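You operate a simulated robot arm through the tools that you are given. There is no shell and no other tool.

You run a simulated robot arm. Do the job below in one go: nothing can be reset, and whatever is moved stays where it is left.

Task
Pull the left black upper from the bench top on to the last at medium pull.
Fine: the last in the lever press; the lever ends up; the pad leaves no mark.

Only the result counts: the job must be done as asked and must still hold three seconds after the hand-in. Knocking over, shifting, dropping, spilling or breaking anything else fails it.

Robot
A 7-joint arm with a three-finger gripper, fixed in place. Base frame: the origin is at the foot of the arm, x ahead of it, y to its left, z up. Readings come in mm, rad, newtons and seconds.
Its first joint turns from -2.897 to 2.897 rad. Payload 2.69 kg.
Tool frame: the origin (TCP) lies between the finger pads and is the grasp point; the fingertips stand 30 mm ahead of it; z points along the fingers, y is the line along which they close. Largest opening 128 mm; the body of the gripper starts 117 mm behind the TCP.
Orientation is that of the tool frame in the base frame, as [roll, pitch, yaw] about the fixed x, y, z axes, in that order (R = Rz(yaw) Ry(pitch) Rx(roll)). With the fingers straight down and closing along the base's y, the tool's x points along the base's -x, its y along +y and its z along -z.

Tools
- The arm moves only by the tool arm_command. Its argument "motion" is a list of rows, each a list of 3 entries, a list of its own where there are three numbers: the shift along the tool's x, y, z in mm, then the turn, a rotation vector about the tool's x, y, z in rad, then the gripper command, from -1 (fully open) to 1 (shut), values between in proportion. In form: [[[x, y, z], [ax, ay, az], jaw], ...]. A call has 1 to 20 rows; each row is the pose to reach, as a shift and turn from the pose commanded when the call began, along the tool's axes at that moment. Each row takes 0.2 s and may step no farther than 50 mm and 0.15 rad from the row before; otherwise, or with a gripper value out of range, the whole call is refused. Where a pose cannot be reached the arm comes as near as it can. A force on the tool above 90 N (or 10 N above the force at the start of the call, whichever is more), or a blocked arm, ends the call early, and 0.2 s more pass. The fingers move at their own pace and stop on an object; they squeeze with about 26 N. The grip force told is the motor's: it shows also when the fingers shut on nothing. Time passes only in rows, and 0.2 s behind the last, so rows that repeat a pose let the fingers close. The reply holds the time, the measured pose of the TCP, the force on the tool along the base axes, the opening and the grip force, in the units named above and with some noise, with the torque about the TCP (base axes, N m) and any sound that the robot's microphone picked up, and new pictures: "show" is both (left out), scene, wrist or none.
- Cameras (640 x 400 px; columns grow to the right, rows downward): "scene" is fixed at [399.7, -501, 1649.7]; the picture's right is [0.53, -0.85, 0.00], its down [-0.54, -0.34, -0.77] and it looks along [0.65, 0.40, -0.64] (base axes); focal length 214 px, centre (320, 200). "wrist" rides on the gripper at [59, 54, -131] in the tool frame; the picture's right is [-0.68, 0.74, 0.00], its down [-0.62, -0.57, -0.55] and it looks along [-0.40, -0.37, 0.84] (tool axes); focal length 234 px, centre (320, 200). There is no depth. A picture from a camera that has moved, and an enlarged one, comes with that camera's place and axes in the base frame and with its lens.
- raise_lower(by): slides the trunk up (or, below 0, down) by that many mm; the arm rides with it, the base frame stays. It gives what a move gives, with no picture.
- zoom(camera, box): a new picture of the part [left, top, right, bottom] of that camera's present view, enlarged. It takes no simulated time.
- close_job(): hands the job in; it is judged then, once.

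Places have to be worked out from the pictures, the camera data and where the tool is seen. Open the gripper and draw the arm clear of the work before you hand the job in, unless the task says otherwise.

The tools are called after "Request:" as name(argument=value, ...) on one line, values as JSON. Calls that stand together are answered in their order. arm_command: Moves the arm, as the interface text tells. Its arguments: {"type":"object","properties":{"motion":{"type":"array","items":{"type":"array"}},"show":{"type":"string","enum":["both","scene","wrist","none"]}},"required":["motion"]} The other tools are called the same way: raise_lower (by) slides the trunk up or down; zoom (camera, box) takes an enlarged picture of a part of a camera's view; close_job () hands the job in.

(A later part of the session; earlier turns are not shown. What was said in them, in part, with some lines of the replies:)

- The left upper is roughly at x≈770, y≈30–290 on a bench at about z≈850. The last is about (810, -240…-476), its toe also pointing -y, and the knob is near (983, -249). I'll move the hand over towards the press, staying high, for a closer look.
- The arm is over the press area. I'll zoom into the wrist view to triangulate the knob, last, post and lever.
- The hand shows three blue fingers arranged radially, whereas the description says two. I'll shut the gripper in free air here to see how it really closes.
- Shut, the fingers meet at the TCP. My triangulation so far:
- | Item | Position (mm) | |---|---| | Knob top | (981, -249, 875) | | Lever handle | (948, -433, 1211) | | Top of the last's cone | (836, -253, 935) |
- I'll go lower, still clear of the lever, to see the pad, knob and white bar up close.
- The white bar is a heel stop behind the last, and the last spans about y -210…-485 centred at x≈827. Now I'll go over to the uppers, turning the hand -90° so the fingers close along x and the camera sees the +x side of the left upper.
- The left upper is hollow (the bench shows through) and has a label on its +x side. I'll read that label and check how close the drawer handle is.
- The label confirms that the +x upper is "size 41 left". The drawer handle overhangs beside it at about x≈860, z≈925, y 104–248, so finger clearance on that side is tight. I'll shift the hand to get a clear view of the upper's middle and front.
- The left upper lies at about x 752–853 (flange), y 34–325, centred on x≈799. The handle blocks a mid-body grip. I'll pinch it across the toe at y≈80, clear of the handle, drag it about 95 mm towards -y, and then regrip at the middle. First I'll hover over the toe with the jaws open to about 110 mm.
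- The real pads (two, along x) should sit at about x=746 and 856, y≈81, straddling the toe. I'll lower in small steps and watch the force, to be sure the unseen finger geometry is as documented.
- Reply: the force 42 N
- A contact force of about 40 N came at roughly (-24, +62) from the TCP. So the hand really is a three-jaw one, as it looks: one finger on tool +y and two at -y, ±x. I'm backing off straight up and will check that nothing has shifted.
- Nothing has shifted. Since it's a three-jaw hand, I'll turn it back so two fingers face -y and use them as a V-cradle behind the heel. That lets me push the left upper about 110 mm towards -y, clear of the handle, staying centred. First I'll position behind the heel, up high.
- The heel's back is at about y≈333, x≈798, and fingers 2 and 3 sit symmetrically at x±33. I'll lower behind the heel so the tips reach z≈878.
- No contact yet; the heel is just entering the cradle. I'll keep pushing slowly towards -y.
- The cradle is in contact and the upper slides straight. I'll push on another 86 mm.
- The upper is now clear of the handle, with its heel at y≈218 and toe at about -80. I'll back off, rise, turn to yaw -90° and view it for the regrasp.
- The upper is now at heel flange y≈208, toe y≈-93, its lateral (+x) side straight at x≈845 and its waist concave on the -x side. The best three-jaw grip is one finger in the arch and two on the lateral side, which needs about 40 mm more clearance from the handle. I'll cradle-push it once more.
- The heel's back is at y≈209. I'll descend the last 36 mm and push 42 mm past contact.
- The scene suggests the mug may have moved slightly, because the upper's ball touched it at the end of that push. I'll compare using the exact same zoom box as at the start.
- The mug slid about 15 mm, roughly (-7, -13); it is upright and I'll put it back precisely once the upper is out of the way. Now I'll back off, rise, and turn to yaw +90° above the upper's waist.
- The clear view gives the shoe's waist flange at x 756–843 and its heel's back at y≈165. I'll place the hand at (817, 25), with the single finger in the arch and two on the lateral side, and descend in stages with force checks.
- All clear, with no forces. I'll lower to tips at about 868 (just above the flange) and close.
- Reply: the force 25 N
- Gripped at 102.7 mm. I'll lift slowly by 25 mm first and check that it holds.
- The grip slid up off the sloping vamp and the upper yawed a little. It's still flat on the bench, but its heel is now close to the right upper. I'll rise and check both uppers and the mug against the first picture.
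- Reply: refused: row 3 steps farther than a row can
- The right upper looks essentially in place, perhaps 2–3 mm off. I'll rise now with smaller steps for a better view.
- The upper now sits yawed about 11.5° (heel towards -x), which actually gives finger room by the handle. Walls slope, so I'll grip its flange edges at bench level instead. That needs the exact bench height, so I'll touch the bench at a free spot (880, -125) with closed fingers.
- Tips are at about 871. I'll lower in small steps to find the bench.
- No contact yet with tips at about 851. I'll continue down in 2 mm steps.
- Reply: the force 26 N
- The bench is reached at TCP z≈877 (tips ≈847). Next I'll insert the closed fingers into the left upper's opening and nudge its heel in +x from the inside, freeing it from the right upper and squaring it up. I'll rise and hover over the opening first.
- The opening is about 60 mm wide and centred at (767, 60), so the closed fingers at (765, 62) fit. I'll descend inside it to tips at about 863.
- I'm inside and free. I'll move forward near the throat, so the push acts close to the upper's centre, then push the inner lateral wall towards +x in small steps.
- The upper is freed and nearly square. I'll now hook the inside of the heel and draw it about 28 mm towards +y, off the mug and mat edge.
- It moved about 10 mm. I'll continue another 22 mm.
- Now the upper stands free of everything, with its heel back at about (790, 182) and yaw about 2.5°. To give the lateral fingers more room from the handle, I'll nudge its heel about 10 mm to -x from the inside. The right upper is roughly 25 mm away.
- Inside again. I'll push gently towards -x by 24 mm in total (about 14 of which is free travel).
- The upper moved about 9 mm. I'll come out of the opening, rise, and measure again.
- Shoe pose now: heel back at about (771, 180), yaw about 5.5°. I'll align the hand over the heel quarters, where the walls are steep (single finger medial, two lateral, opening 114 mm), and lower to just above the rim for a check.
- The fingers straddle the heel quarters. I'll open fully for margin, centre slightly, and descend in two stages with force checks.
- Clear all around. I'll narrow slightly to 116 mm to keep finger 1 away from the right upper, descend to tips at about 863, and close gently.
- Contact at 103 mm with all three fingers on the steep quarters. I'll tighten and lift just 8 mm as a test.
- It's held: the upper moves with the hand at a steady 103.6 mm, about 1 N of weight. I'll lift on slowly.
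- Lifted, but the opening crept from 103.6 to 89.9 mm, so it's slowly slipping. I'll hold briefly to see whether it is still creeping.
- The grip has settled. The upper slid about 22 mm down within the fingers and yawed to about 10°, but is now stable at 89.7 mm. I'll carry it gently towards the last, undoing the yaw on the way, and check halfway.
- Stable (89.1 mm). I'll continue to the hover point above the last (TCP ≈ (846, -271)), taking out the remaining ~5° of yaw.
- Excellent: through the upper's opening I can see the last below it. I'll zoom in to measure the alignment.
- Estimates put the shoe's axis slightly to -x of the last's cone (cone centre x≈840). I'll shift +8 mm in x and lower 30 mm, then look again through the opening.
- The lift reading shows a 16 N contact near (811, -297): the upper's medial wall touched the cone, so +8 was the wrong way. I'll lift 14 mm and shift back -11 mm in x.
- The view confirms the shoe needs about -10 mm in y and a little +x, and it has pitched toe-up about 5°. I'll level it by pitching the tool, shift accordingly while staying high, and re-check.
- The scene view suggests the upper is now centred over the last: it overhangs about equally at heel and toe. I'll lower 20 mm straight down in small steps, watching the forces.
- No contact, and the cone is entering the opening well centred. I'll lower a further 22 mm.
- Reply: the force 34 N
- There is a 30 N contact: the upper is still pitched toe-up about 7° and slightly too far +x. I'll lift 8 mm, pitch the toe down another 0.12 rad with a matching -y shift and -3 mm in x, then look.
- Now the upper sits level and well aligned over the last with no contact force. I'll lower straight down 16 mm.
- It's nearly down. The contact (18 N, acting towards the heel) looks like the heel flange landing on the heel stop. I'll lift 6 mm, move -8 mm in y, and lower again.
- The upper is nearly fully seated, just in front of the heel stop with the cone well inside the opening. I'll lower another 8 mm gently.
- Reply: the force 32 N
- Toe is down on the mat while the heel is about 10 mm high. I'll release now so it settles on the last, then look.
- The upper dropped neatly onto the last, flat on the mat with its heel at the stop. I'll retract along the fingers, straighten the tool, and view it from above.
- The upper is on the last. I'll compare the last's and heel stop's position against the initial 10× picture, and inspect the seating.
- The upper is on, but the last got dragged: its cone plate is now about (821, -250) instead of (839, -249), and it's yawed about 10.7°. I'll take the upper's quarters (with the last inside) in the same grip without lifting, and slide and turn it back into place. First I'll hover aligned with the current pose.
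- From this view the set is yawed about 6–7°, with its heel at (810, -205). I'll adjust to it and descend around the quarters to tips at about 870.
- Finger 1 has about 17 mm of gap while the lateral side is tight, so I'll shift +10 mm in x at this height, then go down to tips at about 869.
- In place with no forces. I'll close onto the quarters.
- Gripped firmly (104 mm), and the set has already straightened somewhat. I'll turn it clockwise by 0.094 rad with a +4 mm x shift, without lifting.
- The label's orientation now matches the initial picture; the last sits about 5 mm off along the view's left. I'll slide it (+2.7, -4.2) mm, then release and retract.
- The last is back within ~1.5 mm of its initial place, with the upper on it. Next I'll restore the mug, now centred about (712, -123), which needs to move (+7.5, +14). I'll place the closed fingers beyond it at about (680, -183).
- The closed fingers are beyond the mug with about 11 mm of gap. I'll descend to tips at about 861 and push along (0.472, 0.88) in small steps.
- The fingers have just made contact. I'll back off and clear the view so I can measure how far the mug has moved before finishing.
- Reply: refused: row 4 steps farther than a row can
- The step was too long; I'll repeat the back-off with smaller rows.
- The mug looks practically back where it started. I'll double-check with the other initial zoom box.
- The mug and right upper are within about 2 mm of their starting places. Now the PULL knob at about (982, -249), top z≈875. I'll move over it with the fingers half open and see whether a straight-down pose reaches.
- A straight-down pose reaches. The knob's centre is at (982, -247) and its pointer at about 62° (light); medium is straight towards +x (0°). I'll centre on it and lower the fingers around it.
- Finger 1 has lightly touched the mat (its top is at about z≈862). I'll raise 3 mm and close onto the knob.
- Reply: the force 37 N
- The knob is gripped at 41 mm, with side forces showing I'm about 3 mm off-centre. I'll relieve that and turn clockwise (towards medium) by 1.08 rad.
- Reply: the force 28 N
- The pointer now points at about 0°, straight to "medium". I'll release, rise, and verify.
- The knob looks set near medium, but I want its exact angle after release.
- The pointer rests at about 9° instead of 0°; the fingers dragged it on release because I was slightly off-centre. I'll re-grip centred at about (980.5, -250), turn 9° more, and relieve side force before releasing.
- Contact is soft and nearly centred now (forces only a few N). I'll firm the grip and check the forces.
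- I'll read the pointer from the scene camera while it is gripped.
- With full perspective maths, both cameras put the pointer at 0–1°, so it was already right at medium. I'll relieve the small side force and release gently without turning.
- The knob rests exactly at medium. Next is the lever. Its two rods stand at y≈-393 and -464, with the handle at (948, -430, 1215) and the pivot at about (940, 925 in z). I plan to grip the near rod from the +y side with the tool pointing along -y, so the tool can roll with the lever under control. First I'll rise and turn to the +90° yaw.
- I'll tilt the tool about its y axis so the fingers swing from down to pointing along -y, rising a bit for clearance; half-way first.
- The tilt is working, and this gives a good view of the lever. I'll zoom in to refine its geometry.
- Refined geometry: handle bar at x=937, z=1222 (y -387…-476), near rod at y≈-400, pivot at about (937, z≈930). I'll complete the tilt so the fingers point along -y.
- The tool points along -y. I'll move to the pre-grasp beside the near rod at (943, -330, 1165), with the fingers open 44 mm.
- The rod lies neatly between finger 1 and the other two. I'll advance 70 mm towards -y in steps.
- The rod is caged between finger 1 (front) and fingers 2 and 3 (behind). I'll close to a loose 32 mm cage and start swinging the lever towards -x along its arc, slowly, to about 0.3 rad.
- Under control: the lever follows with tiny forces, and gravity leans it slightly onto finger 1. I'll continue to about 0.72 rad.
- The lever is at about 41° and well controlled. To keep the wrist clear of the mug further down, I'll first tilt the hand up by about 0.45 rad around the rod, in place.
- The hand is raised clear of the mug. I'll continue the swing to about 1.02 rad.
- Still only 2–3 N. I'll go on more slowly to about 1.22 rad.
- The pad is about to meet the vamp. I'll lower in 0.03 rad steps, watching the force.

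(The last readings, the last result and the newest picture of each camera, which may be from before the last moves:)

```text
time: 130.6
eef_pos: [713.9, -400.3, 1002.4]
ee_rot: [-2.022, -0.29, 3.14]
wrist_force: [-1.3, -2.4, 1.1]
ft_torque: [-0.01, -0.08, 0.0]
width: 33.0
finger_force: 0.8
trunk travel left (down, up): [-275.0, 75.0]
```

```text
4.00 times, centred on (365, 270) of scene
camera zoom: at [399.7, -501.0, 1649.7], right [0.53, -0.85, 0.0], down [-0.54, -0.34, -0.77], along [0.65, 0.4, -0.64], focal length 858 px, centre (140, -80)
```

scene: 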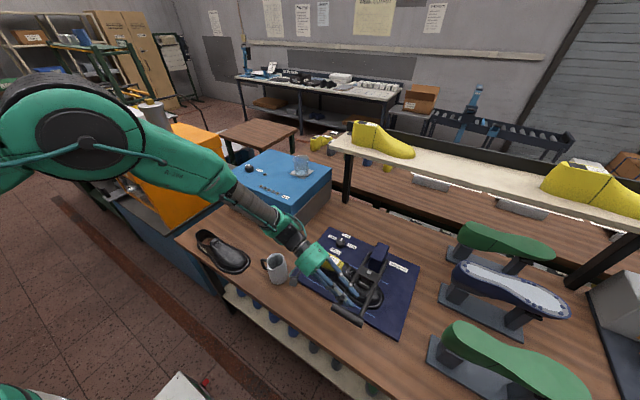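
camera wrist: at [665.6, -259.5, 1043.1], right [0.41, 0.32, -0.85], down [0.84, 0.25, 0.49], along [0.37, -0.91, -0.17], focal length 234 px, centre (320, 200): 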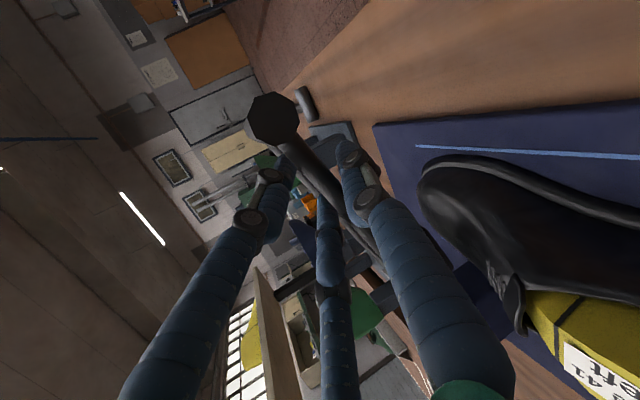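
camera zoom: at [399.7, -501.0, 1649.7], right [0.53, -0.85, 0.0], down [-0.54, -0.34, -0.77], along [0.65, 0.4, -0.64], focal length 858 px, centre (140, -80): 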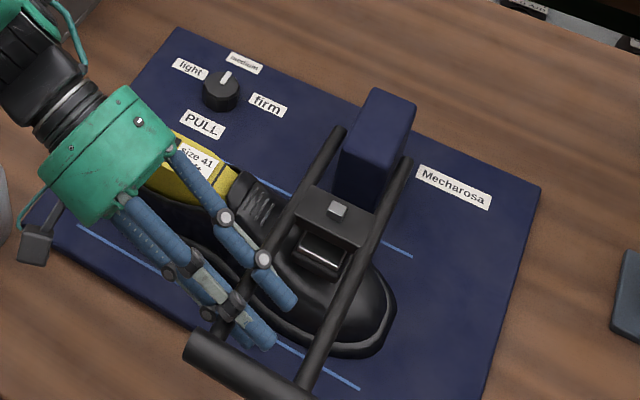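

The force is shifting, so the lever's weight begins to rest on the upper. I'll go down another 0.03 rad.

Request:
arm_command(motion=[[[0, 3.2, 1.5], [0, -0.0065, 0.0135], 0.5], [[0, 6.3, 3.1], [0, -0.013, 0.027], 0.5]], show="none")

Request:
zoom(camera="scene", box=[320, 220, 410, 320])

```text
time: 131.2
eef_pos: [711.5, -399.7, 995.1]
ee_rot: [-2.023, -0.261, -3.141]
wrist_force: [1.9, -2.1, 2.7]
ft_torque: [0.06, -0.05, -0.05]
width: 34.2
finger_force: 1.9
trunk travel left (down, up): [-275.0, 75.0]
```

```text
4.00 times, centred on (365, 270) of scene
camera zoom: at [399.7, -501.0, 1649.7], right [0.53, -0.85, 0.0], down [-0.54, -0.34, -0.77], along [0.65, 0.4, -0.64], focal length 858 px, centre (140, -80)
```

zoom: 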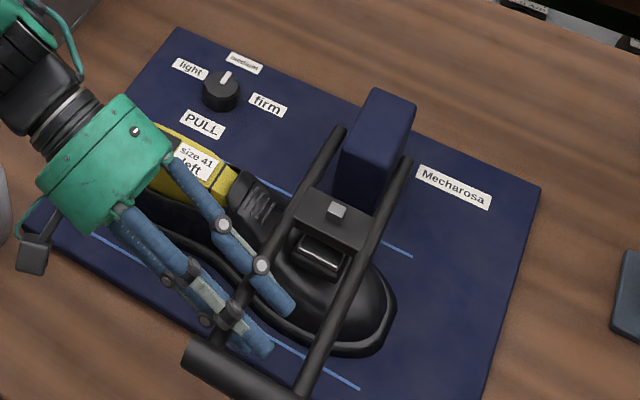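

The lever rods appear to have stopped (pad on the vamp) while the tool takes up slack. I'll press a little further in small steps to feel the stop.

Request:
arm_command(motion=[[[0, 2.1, 1], [0, -0.004, 0.009], 0.5], [[0, 4.2, 2], [0, -0.009, 0.018], 0.5]], show="none")

Request:
zoom(camera="scene", box=[320, 220, 410, 320])

```text
time: 131.8
eef_pos: [711.2, -400.1, 992.5]
ee_rot: [-2.021, -0.242, 3.141]
wrist_force: [2.7, -2.5, 3.8]
ft_torque: [0.03, -0.07, -0.03]
width: 34.7
finger_force: 2.0
trunk travel left (down, up): [-275.0, 75.0]
```

```text
4.00 times, centred on (365, 270) of scene
camera zoom: at [399.7, -501.0, 1649.7], right [0.53, -0.85, 0.0], down [-0.54, -0.34, -0.77], along [0.65, 0.4, -0.64], focal length 858 px, centre (140, -80)
```

zoom: 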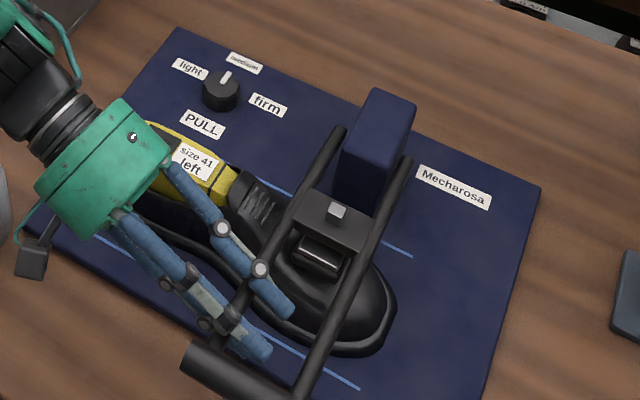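

Only about 5 N so far. I'll press on in small steps towards a firm stop.

Request:
arm_command(motion=[[[0, 2.1, 1], [0, -0.004, 0.009], 0.5], [[0, 4.2, 2], [0, -0.009, 0.018], 0.5]], show="none")

Request:
zoom(camera="scene", box=[320, 220, 410, 320])

```text
time: 132.4
eef_pos: [709.4, -399.2, 986.6]
ee_rot: [-2.021, -0.22, 3.141]
wrist_force: [2.1, -2.2, 4.5]
ft_torque: [0.01, -0.11, -0.05]
width: 34.8
finger_force: 1.8
trunk travel left (down, up): [-275.0, 75.0]
```

```text
4.00 times, centred on (365, 270) of scene
camera zoom: at [399.7, -501.0, 1649.7], right [0.53, -0.85, 0.0], down [-0.54, -0.34, -0.77], along [0.65, 0.4, -0.64], focal length 858 px, centre (140, -80)
```

zoom: 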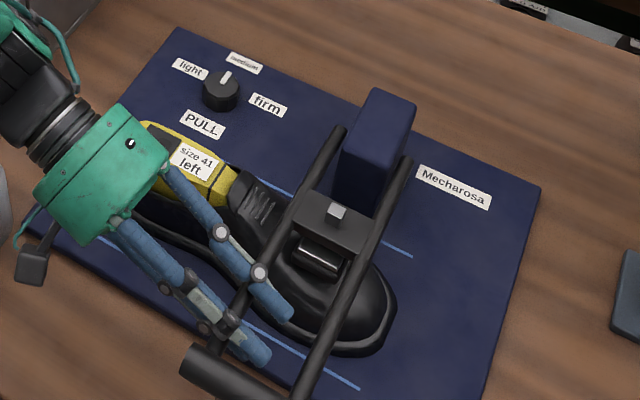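

The lever still moves with about 4–5 N, so there is no hard stop yet. I'll continue.

Request:
arm_command(motion=[[[0, 4.2, 2], [0, -0.009, 0.018], 0.5], [[-0.1, 8.5, 4.1], [0, -0.017, 0.036], 0.5]], show="none")

Request:
zoom(camera="scene", box=[320, 220, 410, 320])

```text
time: 133.0
eef_pos: [708.0, -400.0, 977.1]
ee_rot: [-2.021, -0.182, 3.141]
wrist_force: [2.3, -1.8, 7.3]
ft_torque: [-0.01, -0.25, 0.05]
width: 35.4
finger_force: 2.7
trunk travel left (down, up): [-275.0, 75.0]
```

```text
4.00 times, centred on (365, 270) of scene
camera zoom: at [399.7, -501.0, 1649.7], right [0.53, -0.85, 0.0], down [-0.54, -0.34, -0.77], along [0.65, 0.4, -0.64], focal length 858 px, centre (140, -80)
```

zoom: 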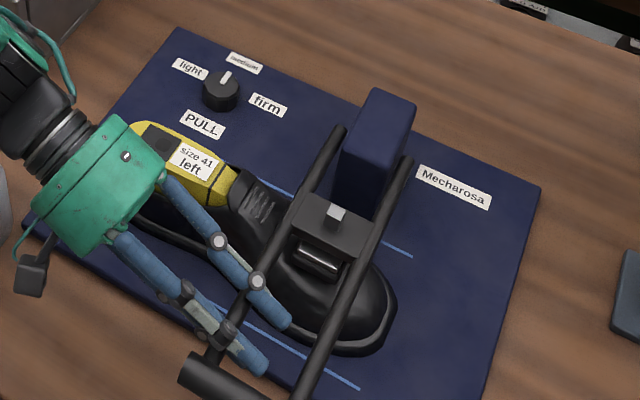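

The resistance is rising gently (7 N). I'll continue another 0.04 rad.

Request:
arm_command(motion=[[[0, 4.2, 2], [0, -0.009, 0.018], 0.5], [[-0.1, 8.5, 4.1], [0, -0.017, 0.036], 0.5]], show="none")

Request:
zoom(camera="scene", box=[320, 220, 410, 320])

```text
time: 133.6
eef_pos: [704.6, -400.6, 967.0]
ee_rot: [-2.022, -0.143, -3.141]
wrist_force: [-0.3, 0.2, -4.1]
ft_torque: [-0.06, 0.01, 0.01]
width: 33.8
finger_force: 1.1
trunk travel left (down, up): [-275.0, 75.0]
```

```text
4.00 times, centred on (365, 270) of scene
camera zoom: at [399.7, -501.0, 1649.7], right [0.53, -0.85, 0.0], down [-0.54, -0.34, -0.77], along [0.65, 0.4, -0.64], focal length 858 px, centre (140, -80)
```

zoom: 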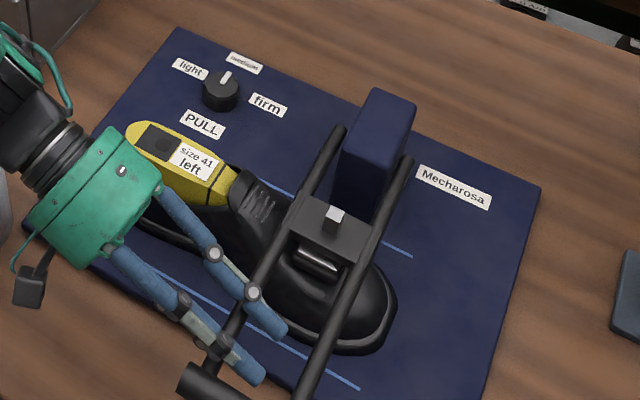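

The resistance vanished (now -4 N: the lever rests on finger 1 again). I'll look at it from both cameras before going on.

Request:
arm_command(motion=[[[0, 0, 0], [0, 0, 0], 0.5]])

Request:
zoom(camera="scene", box=[330, 240, 390, 290])

Request:
zoom(camera="wrist", box=[380, 100, 640, 300])

```text
time: 134.0
eef_pos: [706.0, -399.3, 967.0]
ee_rot: [-2.023, -0.144, -3.141]
wrist_force: [-3.2, 2.2, -4.6]
ft_torque: [0.0, 0.05, 0.04]
width: 35.6
finger_force: 2.0
trunk travel left (down, up): [-275.0, 75.0]
camera wrist: at [648.1, -258.5, 983.4], right [0.58, 0.32, -0.75], down [0.72, 0.25, 0.65], along [0.4, -0.91, -0.09], focal length 234 px, centre (320, 200)
```

scene: 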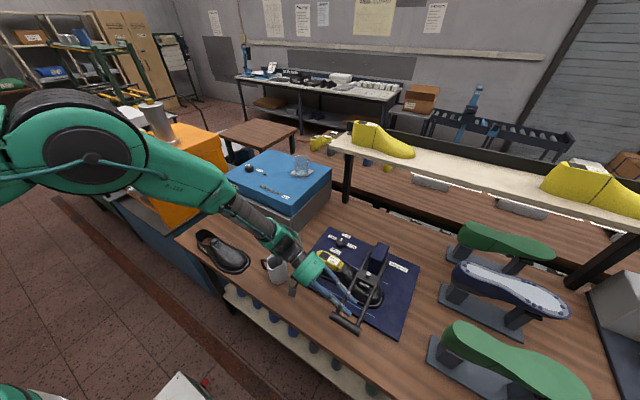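
wrist: 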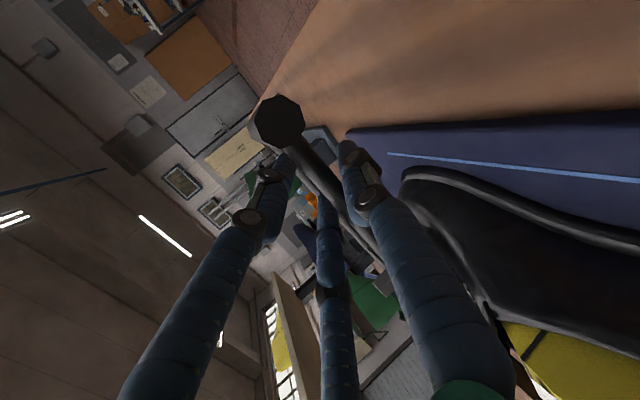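

```text
8.00 times, centred on (360, 265) of scene
camera zoom: at [399.7, -501.0, 1649.7], right [0.53, -0.85, 0.0], down [-0.54, -0.34, -0.77], along [0.65, 0.4, -0.64], focal length 1716 px, centre (0, -320)
```

zoom: 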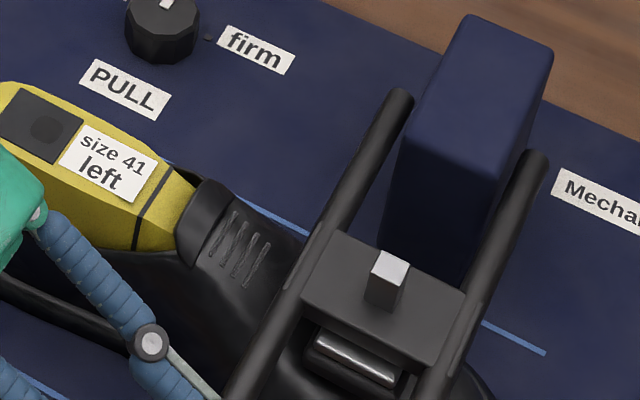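

```text
2.00 times, centred on (510, 200) of wrist
camera zoom: at [648.1, -258.5, 983.4], right [0.58, 0.32, -0.75], down [0.72, 0.25, 0.65], along [0.4, -0.91, -0.09], focal length 468 px, centre (-60, 200)
```

zoom: 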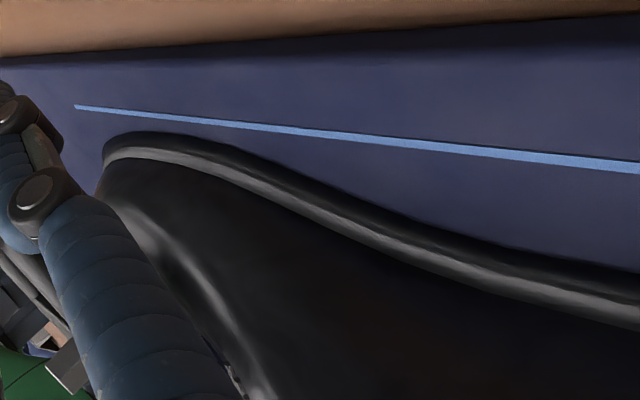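

The pad is still just above the vamp; the earlier push was only lever friction. I'll continue down in 0.03 rad steps.

Request:
arm_command(motion=[[[0, 3.2, 1.5], [0, -0.0065, 0.0135], 0.5], [[0, 6.3, 3.1], [0, -0.013, 0.027], 0.5], [[0, 6.3, 3.1], [0, -0.013, 0.027], 0.5]], show="none")

Request:
zoom(camera="scene", box=[330, 240, 390, 290])

```text
time: 134.8
eef_pos: [705.2, -399.2, 960.0]
ee_rot: [-2.022, -0.111, 3.141]
wrist_force: [2.4, 0.4, -11.6]
ft_torque: [-0.09, -0.11, 0.03]
width: 39.3
finger_force: 5.8
trunk travel left (down, up): [-275.0, 75.0]
```

```text
8.00 times, centred on (360, 265) of scene
camera zoom: at [399.7, -501.0, 1649.7], right [0.53, -0.85, 0.0], down [-0.54, -0.34, -0.77], along [0.65, 0.4, -0.64], focal length 1716 px, centre (0, -320)
```

zoom: 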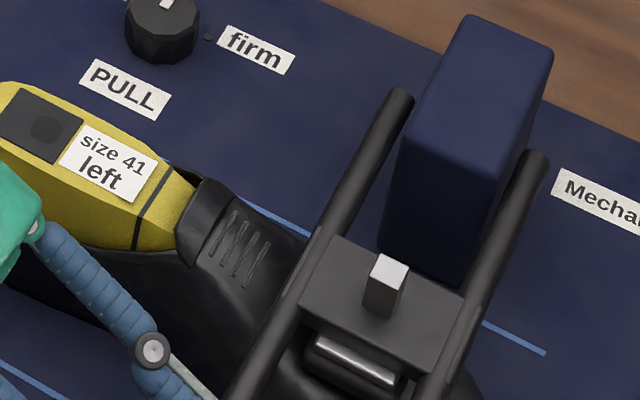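

The lever now presses down on finger 1 (11.6 N); it wants to close on its own, so my cage is usefully braking it. I'll let it down slowly.

Request:
arm_command(motion=[[[0, 3.2, 1.5], [0, -0.0065, 0.0135], 0.55], [[0, 6.3, 3.1], [0, -0.013, 0.027], 0.55], [[0, 6.3, 3.1], [0, -0.013, 0.027], 0.55]], show="none")

Request:
zoom(camera="scene", box=[330, 240, 390, 290])

```text
time: 135.6
eef_pos: [703.9, -400.8, 953.8]
ee_rot: [-2.022, -0.079, 3.141]
wrist_force: [-0.9, 5.5, -5.1]
ft_torque: [0.07, 0.02, 0.0]
width: 33.3
finger_force: 3.4
trunk travel left (down, up): [-275.0, 75.0]
```

```text
8.00 times, centred on (360, 265) of scene
camera zoom: at [399.7, -501.0, 1649.7], right [0.53, -0.85, 0.0], down [-0.54, -0.34, -0.77], along [0.65, 0.4, -0.64], focal length 1716 px, centre (0, -320)
```

zoom: 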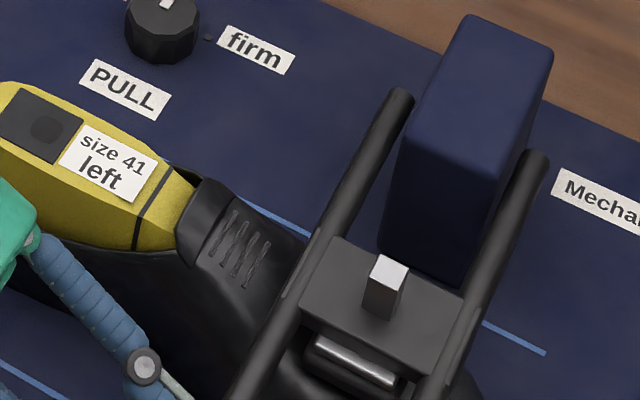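

Still descending gently (-5 N). Another step with a wider look.

Request:
arm_command(motion=[[[0, 3.2, 1.5], [0, -0.0065, 0.0135], 0.5], [[0, 6.3, 3.1], [0, -0.013, 0.027], 0.5], [[0, 6.3, 3.1], [0, -0.013, 0.027], 0.5]], show="scene")

Request:
zoom(camera="scene", box=[310, 230, 410, 340])

```text
time: 136.4
eef_pos: [704.3, -401.1, 950.2]
ee_rot: [-2.02, -0.048, 3.14]
wrist_force: [-6.0, -4.2, 24.5]
ft_torque: [0.06, -0.62, -0.06]
width: 35.1
finger_force: 2.7
trunk travel left (down, up): [-275.0, 75.0]
```

scene: 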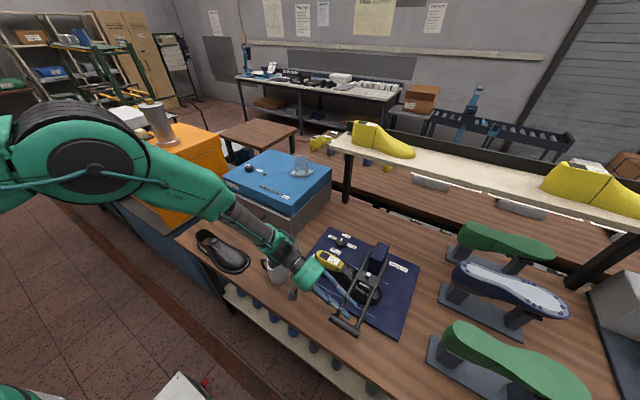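

```text
3.64 times, centred on (360, 285) of scene
camera zoom: at [399.7, -501.0, 1649.7], right [0.53, -0.85, 0.0], down [-0.54, -0.34, -0.77], along [0.65, 0.4, -0.64], focal length 780 px, centre (174, -109)
```

zoom: 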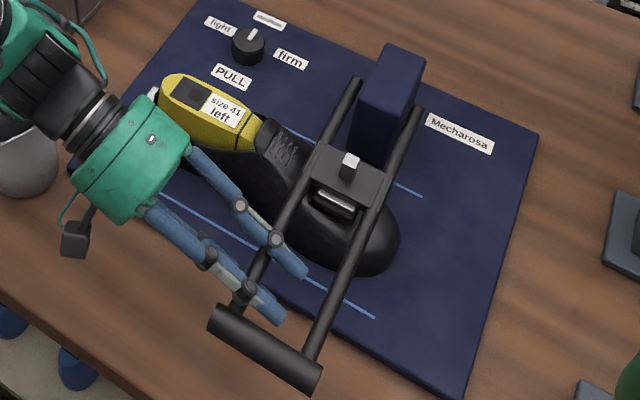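

Contact: 24.5 N upward at the tool, so the pad is pressing on the vamp. I'll inspect the upper closely.

Request:
zoom(camera="scene", box=[330, 240, 390, 290])

Request:
zoom(camera="scene", box=[320, 245, 385, 310])

Request:
zoom(camera="wrist", box=[300, 60, 640, 400])

```text
8.00 times, centred on (360, 265) of scene
camera zoom: at [399.7, -501.0, 1649.7], right [0.53, -0.85, 0.0], down [-0.54, -0.34, -0.77], along [0.65, 0.4, -0.64], focal length 1716 px, centre (0, -320)
```

zoom: 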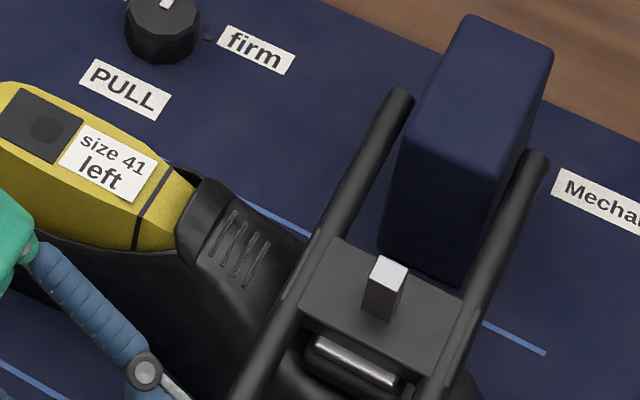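

```text
6.15 times, centred on (352, 278) of scene
camera zoom: at [399.7, -501.0, 1649.7], right [0.53, -0.85, 0.0], down [-0.54, -0.34, -0.77], along [0.65, 0.4, -0.64], focal length 1320 px, centre (120, -277)
```

zoom: 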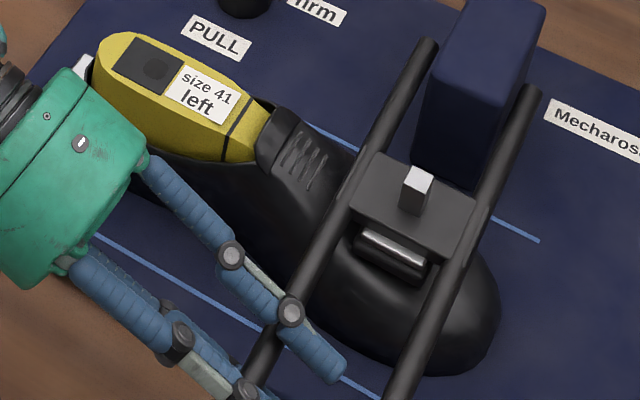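

```text
1.18 times, centred on (470, 230) of wrist
camera zoom: at [646.1, -259.0, 960.0], right [0.64, 0.32, -0.7], down [0.65, 0.25, 0.72], along [0.4, -0.91, -0.05], focal length 276 px, centre (144, 165)
```

zoom: 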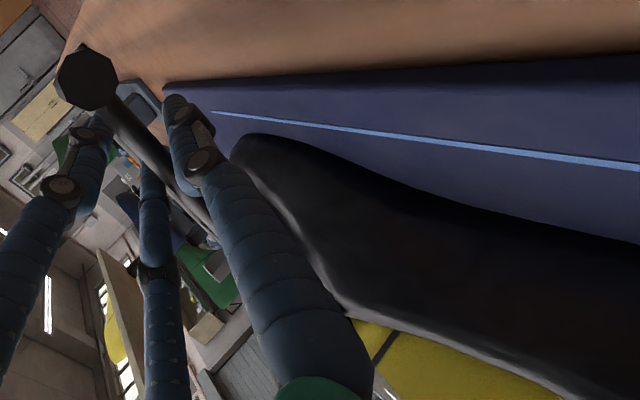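

The upper has visibly changed: the loose flange is gone and it now hugs the last, so the pull is done. I'll raise the lever at once, reversing the arc gently.

Request:
arm_command(motion=[[[-0.7, -12.7, -6.1], [0, 0.026, -0.054], 0.5], [[-2.3, -25.3, -12.2], [0, 0.052, -0.108], 0.5], [[-4.7, -37.8, -18.3], [0, 0.078, -0.162], 0.5], [[-7.9, -50.1, -24.2], [0, 0.104, -0.216], 0.5], [[-12, -62.3, -30.1], [0, 0.131, -0.27], 0.5], [[-16.8, -74.3, -35.9], [0, 0.157, -0.324], 0.5], [[-22.4, -85.9, -41.5], [0, 0.183, -0.378], 0.5], [[-28.9, -97.2, -47], [0, 0.209, -0.432], 0.5], [[-36, -108.1, -52.2], [0, 0.235, -0.486], 0.5], [[-43.9, -118.6, -57.3], [0, 0.261, -0.54], 0.5], [[-43.9, -118.6, -57.3], [0, 0.261, -0.54], 0.5]])

Request:
zoom(camera="scene", box=[300, 200, 420, 310])

```text
time: 138.8
eef_pos: [753.0, -400.4, 1076.8]
ee_rot: [-2.023, -0.65, 3.142]
wrist_force: [0.1, 2.9, -2.6]
ft_torque: [0.01, -0.05, -0.02]
width: 34.3
finger_force: 1.7
trunk travel left (down, up): [-275.0, 75.0]
camera wrist: at [712.0, -259.1, 1117.9], right [0.14, 0.32, -0.94], down [0.94, 0.25, 0.22], along [0.3, -0.91, -0.27], focal length 234 px, centre (320, 200)
```

scene: 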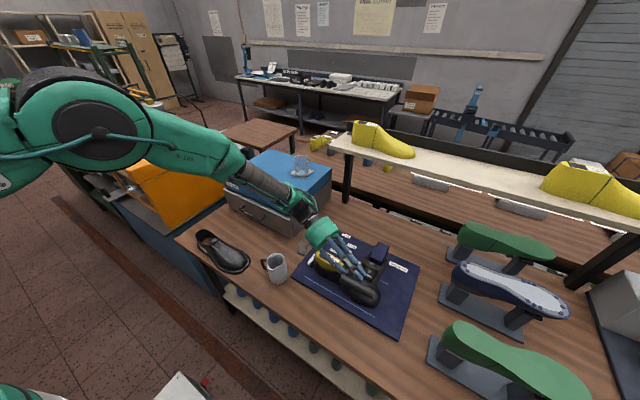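
wrist: 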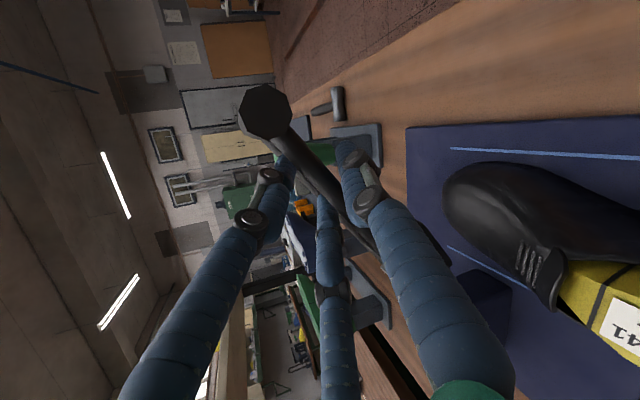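

```text
3.64 times, centred on (360, 255) of scene
camera zoom: at [399.7, -501.0, 1649.7], right [0.53, -0.85, 0.0], down [-0.54, -0.34, -0.77], along [0.65, 0.4, -0.64], focal length 780 px, centre (174, 0)
```

zoom: 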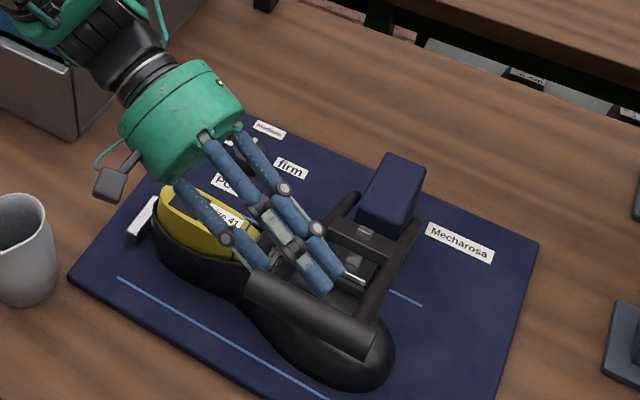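

The upper is now drawn onto the last, and the lever follows upward in the cage. I'll raise another 0.2 rad.

Request:
arm_command(motion=[[[-0.7, -12.7, -6.1], [0, 0.026, -0.054], 0.5], [[-2.3, -25.3, -12.2], [0, 0.052, -0.108], 0.5], [[-4.7, -37.8, -18.3], [0, 0.078, -0.162], 0.5], [[-7.9, -50.1, -24.2], [0, 0.104, -0.216], 0.5], [[-7.9, -50.1, -24.2], [0, 0.104, -0.216], 0.5]], show="none")

Request:
arm_command(motion=[[[0, 0, 0], [0.09, 0, 0], 0.5], [[0, 0, 0], [0.18, 0, 0], 0.5], [[0, 0, 0], [0.27, 0, 0], 0.5], [[0, 0, 0], [0.36, 0, 0], 0.5], [[0, 0, 0], [0.45, 0, 0], 0.5], [[0, 0, 0], [0.45, 0, 0], 0.5]])

Request:
zoom(camera="scene", box=[300, 180, 430, 310])

```text
time: 140.0
eef_pos: [794.1, -399.9, 1114.4]
ee_rot: [-2.023, -0.891, -3.139]
wrist_force: [-1.0, 0.9, -2.7]
ft_torque: [-0.04, -0.03, -0.03]
width: 33.9
finger_force: 1.8
trunk travel left (down, up): [-275.0, 75.0]
```

```text
time: 141.4
eef_pos: [793.9, -400.7, 1116.2]
ee_rot: [-1.57, -0.888, -3.141]
wrist_force: [-2.2, 0.3, -1.8]
ft_torque: [0.04, 0.02, -0.01]
width: 33.6
finger_force: 1.7
trunk travel left (down, up): [-275.0, 75.0]
camera wrist: at [715.6, -269.3, 1127.2], right [-0.15, 0.0, -0.99], down [0.83, 0.55, -0.12], along [0.54, -0.84, -0.08], focal length 234 px, centre (320, 200)
```

scene: 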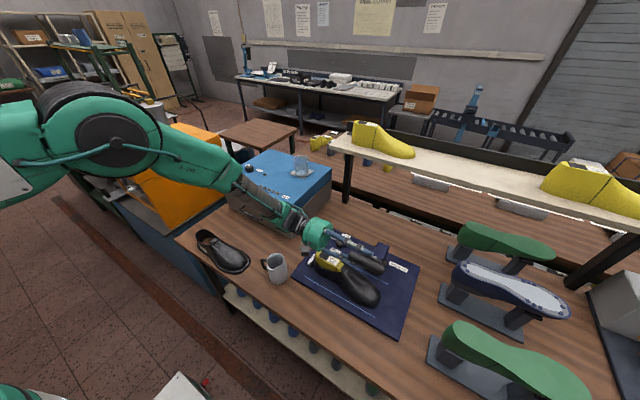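
wrist: 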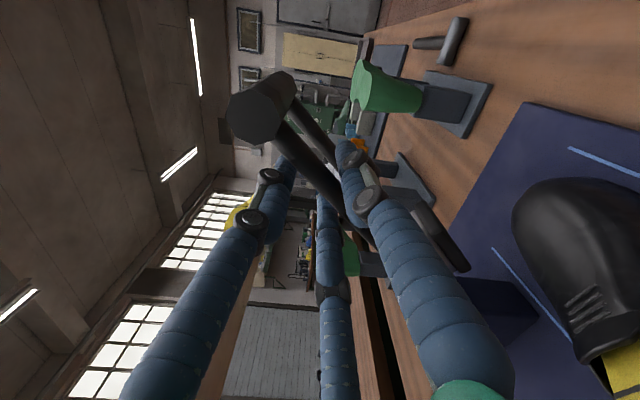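

```text
3.08 times, centred on (365, 245) of scene
camera zoom: at [399.7, -501.0, 1649.7], right [0.53, -0.85, 0.0], down [-0.54, -0.34, -0.77], along [0.65, 0.4, -0.64], focal length 660 px, centre (182, 62)
```

zoom: 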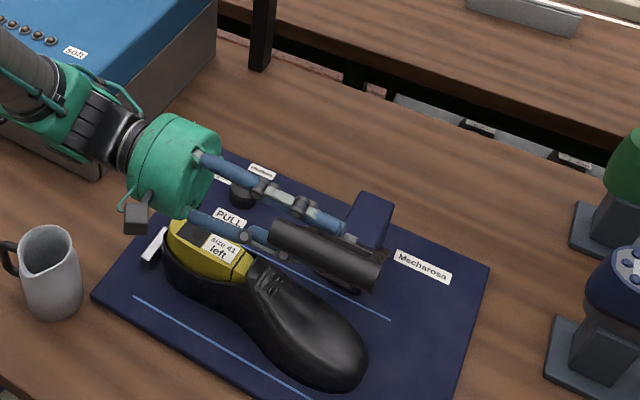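

The lasted upper looks clean, and the lever hangs safely in the cage at about 39°. I'll bring it up the rest of the way.

Request:
arm_command(motion=[[[-0.7, -14.1, 0], [0, 0, -0.06], 0.5], [[-2.3, -28.1, 0], [0, 0, -0.12], 0.5], [[-4.7, -42, 0], [0, 0, -0.18], 0.5], [[-7.9, -55.7, 0], [0, 0, -0.24], 0.5], [[-12, -69.2, 0], [0, 0, -0.3], 0.5], [[-16.8, -82.5, 0], [0, 0, -0.36], 0.5], [[-22.4, -95.4, 0], [0, 0, -0.42], 0.5], [[-28.9, -108, 0], [0, 0, -0.48], 0.5], [[-36, -120.1, 0], [0, 0, -0.54], 0.5], [[-43.9, -131.8, 0], [0, 0, -0.6], 0.5], [[-43.9, -131.8, 0], [0, 0, -0.6], 0.5]])

Request:
zoom(camera="scene", box=[310, 160, 430, 300])

```text
time: 143.8
eef_pos: [923.8, -401.2, 1163.7]
ee_rot: [-1.584, -1.493, -3.129]
wrist_force: [1.0, 0.3, 0.2]
ft_torque: [-0.02, 0.01, -0.01]
width: 32.1
finger_force: 0.4
trunk travel left (down, up): [-275.0, 75.0]
camera wrist: at [866.7, -269.8, 1216.6], right [-0.68, 0.0, -0.73], down [0.61, 0.55, -0.57], along [0.4, -0.84, -0.37], focal length 234 px, centre (320, 200)
```

scene: 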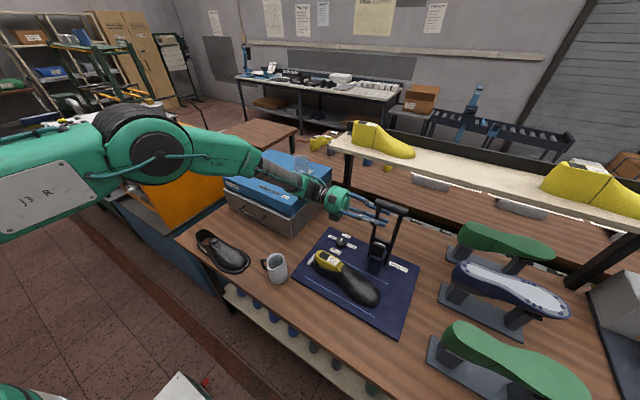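
wrist: 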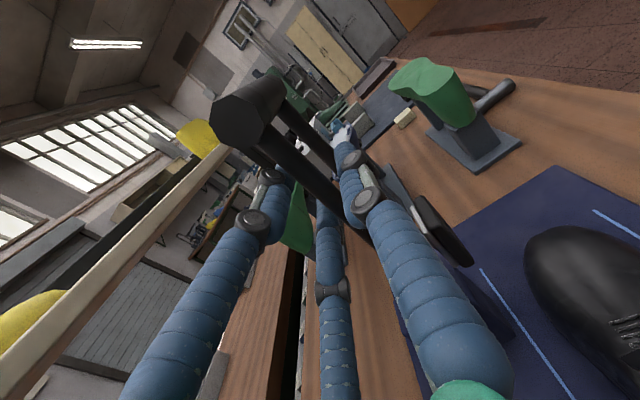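

```text
2.86 times, centred on (370, 230) of scene
camera zoom: at [399.7, -501.0, 1649.7], right [0.53, -0.85, 0.0], down [-0.54, -0.34, -0.77], along [0.65, 0.4, -0.64], focal length 613 px, centre (177, 114)
```

zoom: 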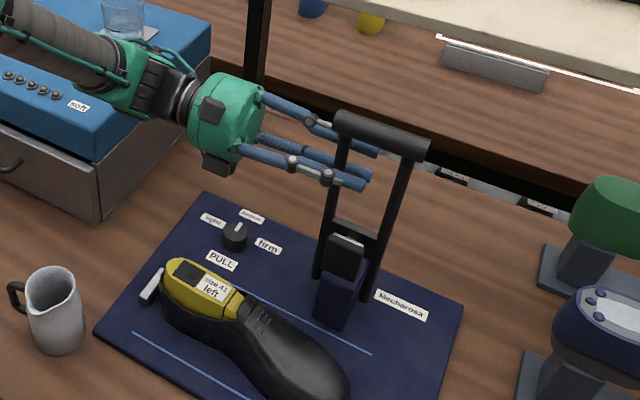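

Almost vertical. I'll push the last 0.08 rad to the upright rest, plus a few millimetres to seat it.

Request:
arm_command(motion=[[[-0.4, -9.4, 0], [0, 0, -0.04], 0.5], [[-1.2, -18.8, 0], [0, 0, -0.08], 0.5], [[-1.2, -22, 0], [0, 0, -0.09], 0.5], [[-1.2, -25, 0], [0, 0, -0.09], 0.5], [[-1.2, -25, 0], [0, 0, -0.09], 0.5]])

Request:
zoom(camera="scene", box=[355, 180, 425, 290])

```text
time: 145.0
eef_pos: [949.6, -399.1, 1164.5]
ee_rot: [1.752, -1.558, -0.182]
wrist_force: [-16.4, 2.0, -7.3]
ft_torque: [-0.02, -0.15, 0.03]
width: 43.2
finger_force: 8.3
trunk travel left (down, up): [-275.0, 75.0]
camera wrist: at [895.8, -269.6, 1222.5], right [-0.74, 0.0, -0.67], down [0.56, 0.55, -0.62], along [0.36, -0.84, -0.41], focal length 234 px, centre (320, 200)
```

scene: 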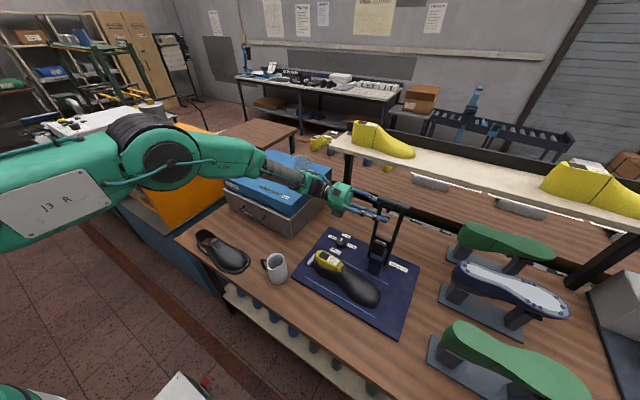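
wrist: 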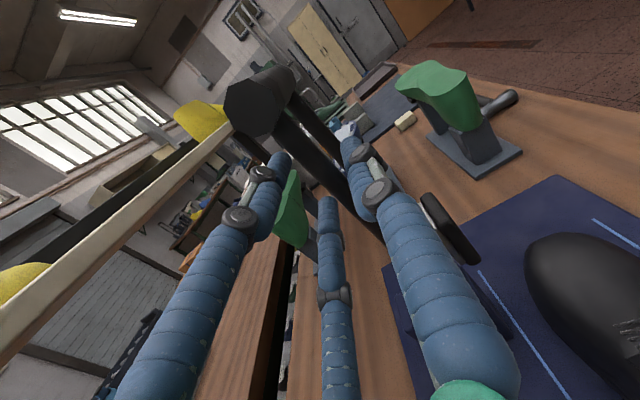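

```text
3.64 times, centred on (390, 235) of scene
camera zoom: at [399.7, -501.0, 1649.7], right [0.53, -0.85, 0.0], down [-0.54, -0.34, -0.77], along [0.65, 0.4, -0.64], focal length 780 px, centre (66, 73)
```

zoom: 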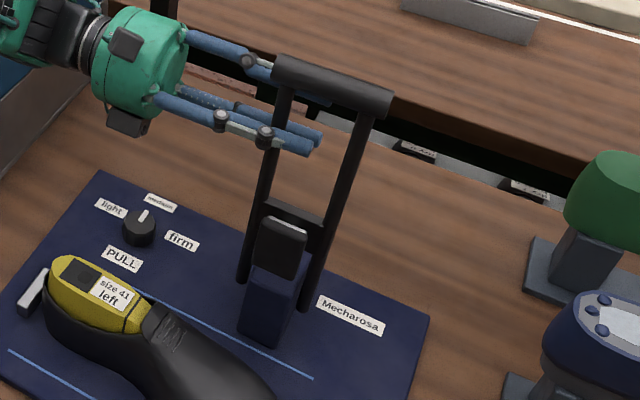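

The lever is back against its upright stop (16 N contact) and looks exactly as at the start. I'll open the cage, centre it around the rod without touching, and withdraw along +y.

Request:
arm_command(motion=[[[0, 0, 0], [0, 0, 0], 0.35], [[0, 0, 0], [0, 0, 0], 0.22], [[0, 2, 0], [0, 0, 0], 0.22], [[0, 4, 0], [0, 0, 0], 0.22], [[0, 4, -20], [0, 0, 0], 0.22], [[0, 4, -50], [0, 0, 0], 0.22], [[0, 4, -90], [0, 0, 0], 0.22], [[0, 4, -130], [0, 0, 0], 0.22], [[0, 4, -165], [0, 0, 0], 0.22]])

Request:
zoom(camera="scene", box=[355, 180, 425, 290])

Request:
zoom(camera="scene", box=[300, 235, 400, 315])

```text
time: 147.0
eef_pos: [947.2, -236.0, 1163.0]
ee_rot: [1.647, -1.558, -0.076]
wrist_force: [1.0, -0.3, -0.8]
ft_torque: [-0.05, -0.01, -0.02]
width: 49.9
finger_force: 0.0
trunk travel left (down, up): [-275.0, 75.0]
camera wrist: at [894.7, -105.6, 1221.8], right [-0.74, 0.0, -0.67], down [0.56, 0.55, -0.62], along [0.37, -0.84, -0.41], focal length 234 px, centre (320, 200)
```

scene: 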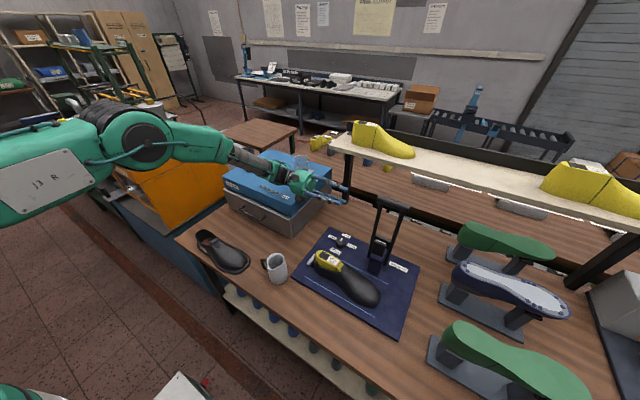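
wrist: 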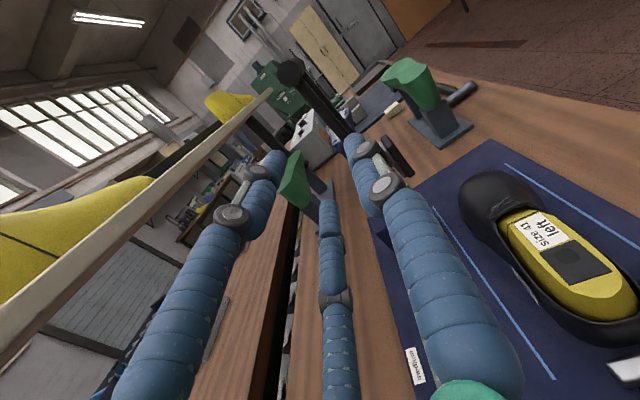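

```text
3.64 times, centred on (390, 235) of scene
camera zoom: at [399.7, -501.0, 1649.7], right [0.53, -0.85, 0.0], down [-0.54, -0.34, -0.77], along [0.65, 0.4, -0.64], focal length 780 px, centre (66, 73)
```

zoom: 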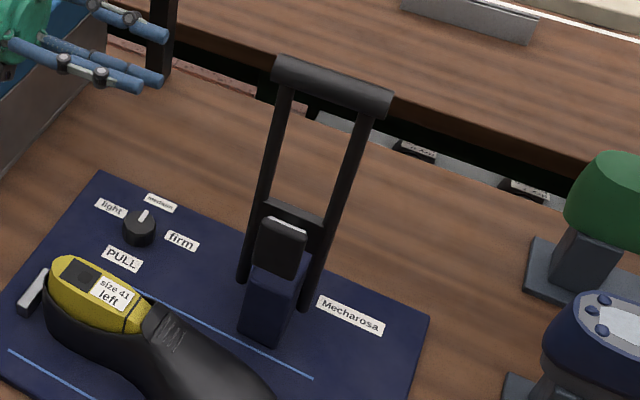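

```text
5.00 times, centred on (350, 275) of scene
camera zoom: at [399.7, -501.0, 1649.7], right [0.53, -0.85, 0.0], down [-0.54, -0.34, -0.77], along [0.65, 0.4, -0.64], focal length 1072 px, centre (170, -175)
```

zoom: 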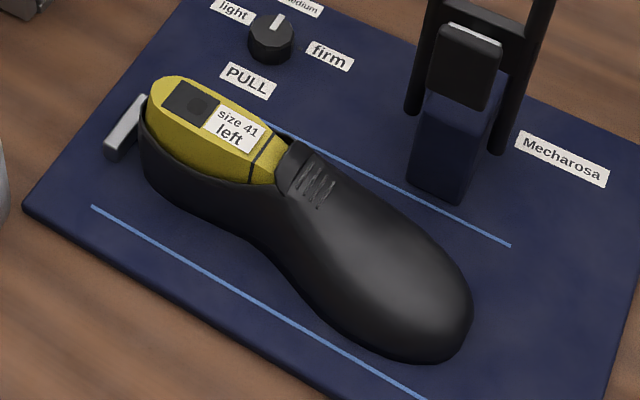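

The lever stays up, the knob is at medium and the upper hugs the last. I'll check the right upper and mug against the first picture, and look for any pad mark on the vamp.

Request:
zoom(camera="scene", box=[170, 190, 310, 300])

Request:
zoom(camera="scene", box=[335, 255, 395, 305])

Request:
zoom(camera="wrist", box=[440, 150, 640, 330])

```text
3.64 times, centred on (240, 245) of scene
camera zoom: at [399.7, -501.0, 1649.7], right [0.53, -0.85, 0.0], down [-0.54, -0.34, -0.77], along [0.65, 0.4, -0.64], focal length 780 px, centre (611, 36)
```

zoom: 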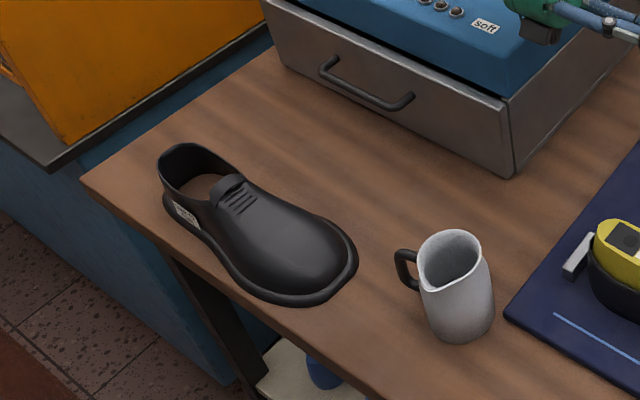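

```text
8.00 times, centred on (365, 280) of scene
camera zoom: at [399.7, -501.0, 1649.7], right [0.53, -0.85, 0.0], down [-0.54, -0.34, -0.77], along [0.65, 0.4, -0.64], focal length 1716 px, centre (-40, -440)
```

zoom: 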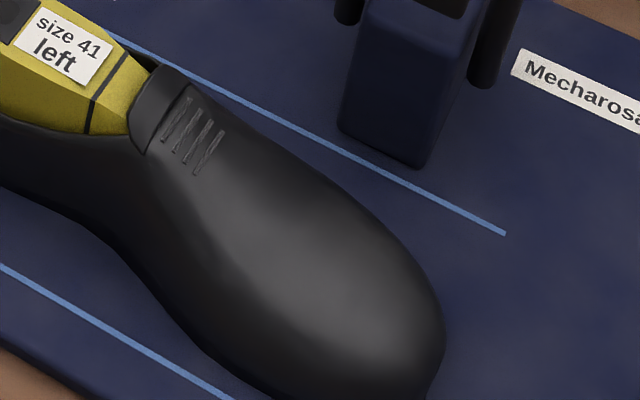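

```text
2.22 times, centred on (540, 240) of wrist
camera zoom: at [894.7, -105.6, 1221.8], right [-0.74, 0.0, -0.67], down [0.56, 0.55, -0.62], along [0.37, -0.84, -0.41], focal length 520 px, centre (-169, 111)
```

zoom: 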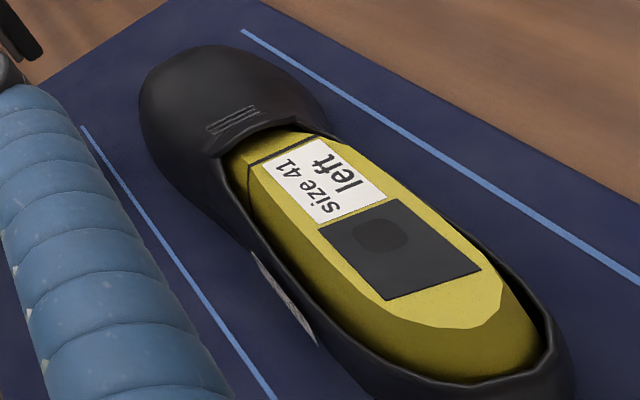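

No mark is visible, the lever is up, and the mug, right upper and last are in place. I'll draw the arm up and away and open the gripper.

Request:
arm_command(motion=[[[40, 0, 0], [0, 0, 0], -0.2], [[80, 5, -5], [0, 0, 0], -0.5], [[120, 20, -10], [0, 0, 0], -1], [[150, 50, -15], [0, 0, 0], -1], [[170, 90, -20], [0, 0, 0], -1], [[185, 135, -20], [0, 0, 0], -1], [[195, 180, -20], [0, 0, 0], -1], [[200, 225, -20], [0, 0, 0], -1], [[205, 270, -20], [0, 0, 0], -1], [[210, 315, -20], [0, 0, 0], -1], [[210, 315, -20], [0, 0, 0], -1]])

Request:
zoom(camera="scene", box=[280, 180, 440, 340])

Request:
zoom(camera="scene", box=[200, 130, 360, 240])

```text
time: 149.4
eef_pos: [629.4, -216.7, 1381.4]
ee_rot: [1.681, -1.561, -0.109]
wrist_force: [-0.6, -0.2, -0.1]
ft_torque: [0.03, 0.01, 0.12]
width: 127.9
finger_force: 0.0
trunk travel left (down, up): [-275.0, 75.0]
camera wrist: at [574.8, -85.4, 1438.8], right [-0.74, 0.0, -0.67], down [0.56, 0.55, -0.62], along [0.37, -0.84, -0.41], focal length 234 px, centre (320, 200)
```

scene: 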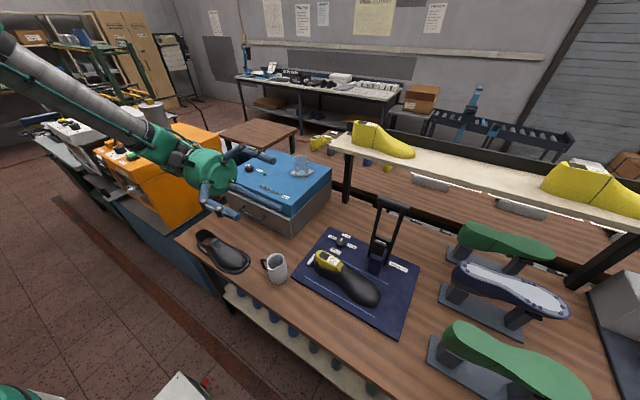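
wrist: 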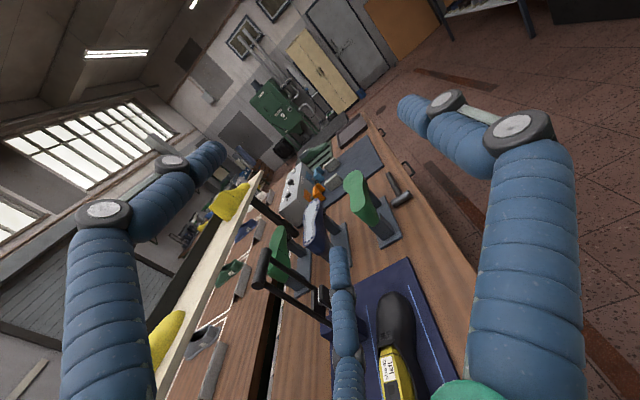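

```text
2.50 times, centred on (360, 260) of scene
camera zoom: at [399.7, -501.0, 1649.7], right [0.53, -0.85, 0.0], down [-0.54, -0.34, -0.77], along [0.65, 0.4, -0.64], focal length 536 px, centre (220, 50)
```

zoom: 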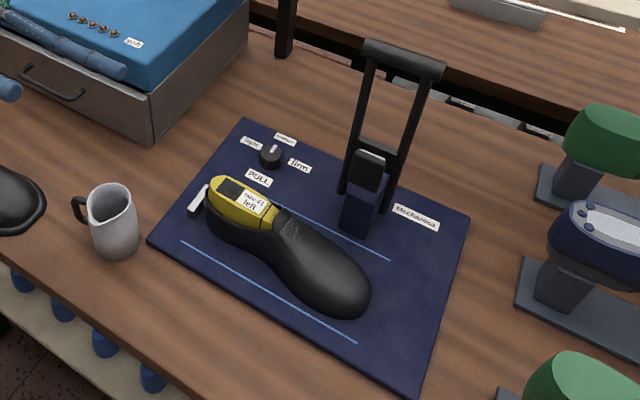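

```text
3.64 times, centred on (280, 185) of scene
camera zoom: at [399.7, -501.0, 1649.7], right [0.53, -0.85, 0.0], down [-0.54, -0.34, -0.77], along [0.65, 0.4, -0.64], focal length 780 px, centre (466, 254)
```

zoom: 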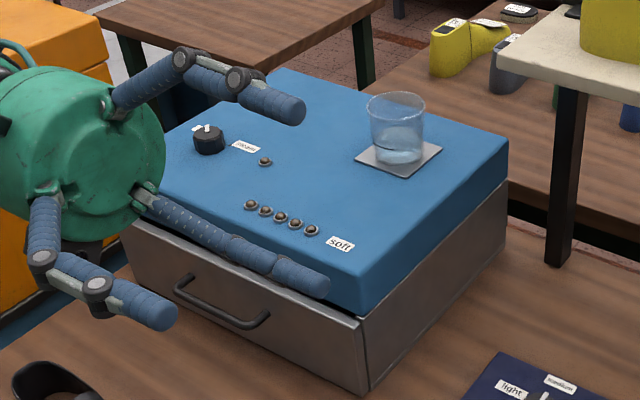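

The arm is well clear with the gripper open, the lever is up, the knob is at medium, and the upper is drawn onto the last with nothing else disturbed. I'm handing in.

Request:
close_job()

```text
The job is handed in.
```

I pulled the left black upper onto the size 41 left last at medium pull and handed the job in. The judge's result has not come back.

At hand-in:
- **Upper:** it hugs the last after the lever stroke. I saw no pad mark on the vamp in the camera views.
- **Pull setting:** the knob pointer was within about a degree of medium.
- **Lever:** back against its upright stop and standing on its own.
- **Arm:** drawn clear, gripper open.

Some things moved along the way:
- **Mug:** I pushed it about 15 mm while sliding the upper clear of the drawer handle, then pushed it back. It may still be up to about 5 mm off its start.
- **Right upper:** it was nudged slightly and ended about 2 mm from its start. I left it there.
- **Last:** it was dragged and turned while I placed the upper. I slid it back to within about 1.5 mm and at the same angle.

I did not steam the upper first, because the task did not ask for it. I saw no sign that it needed it.
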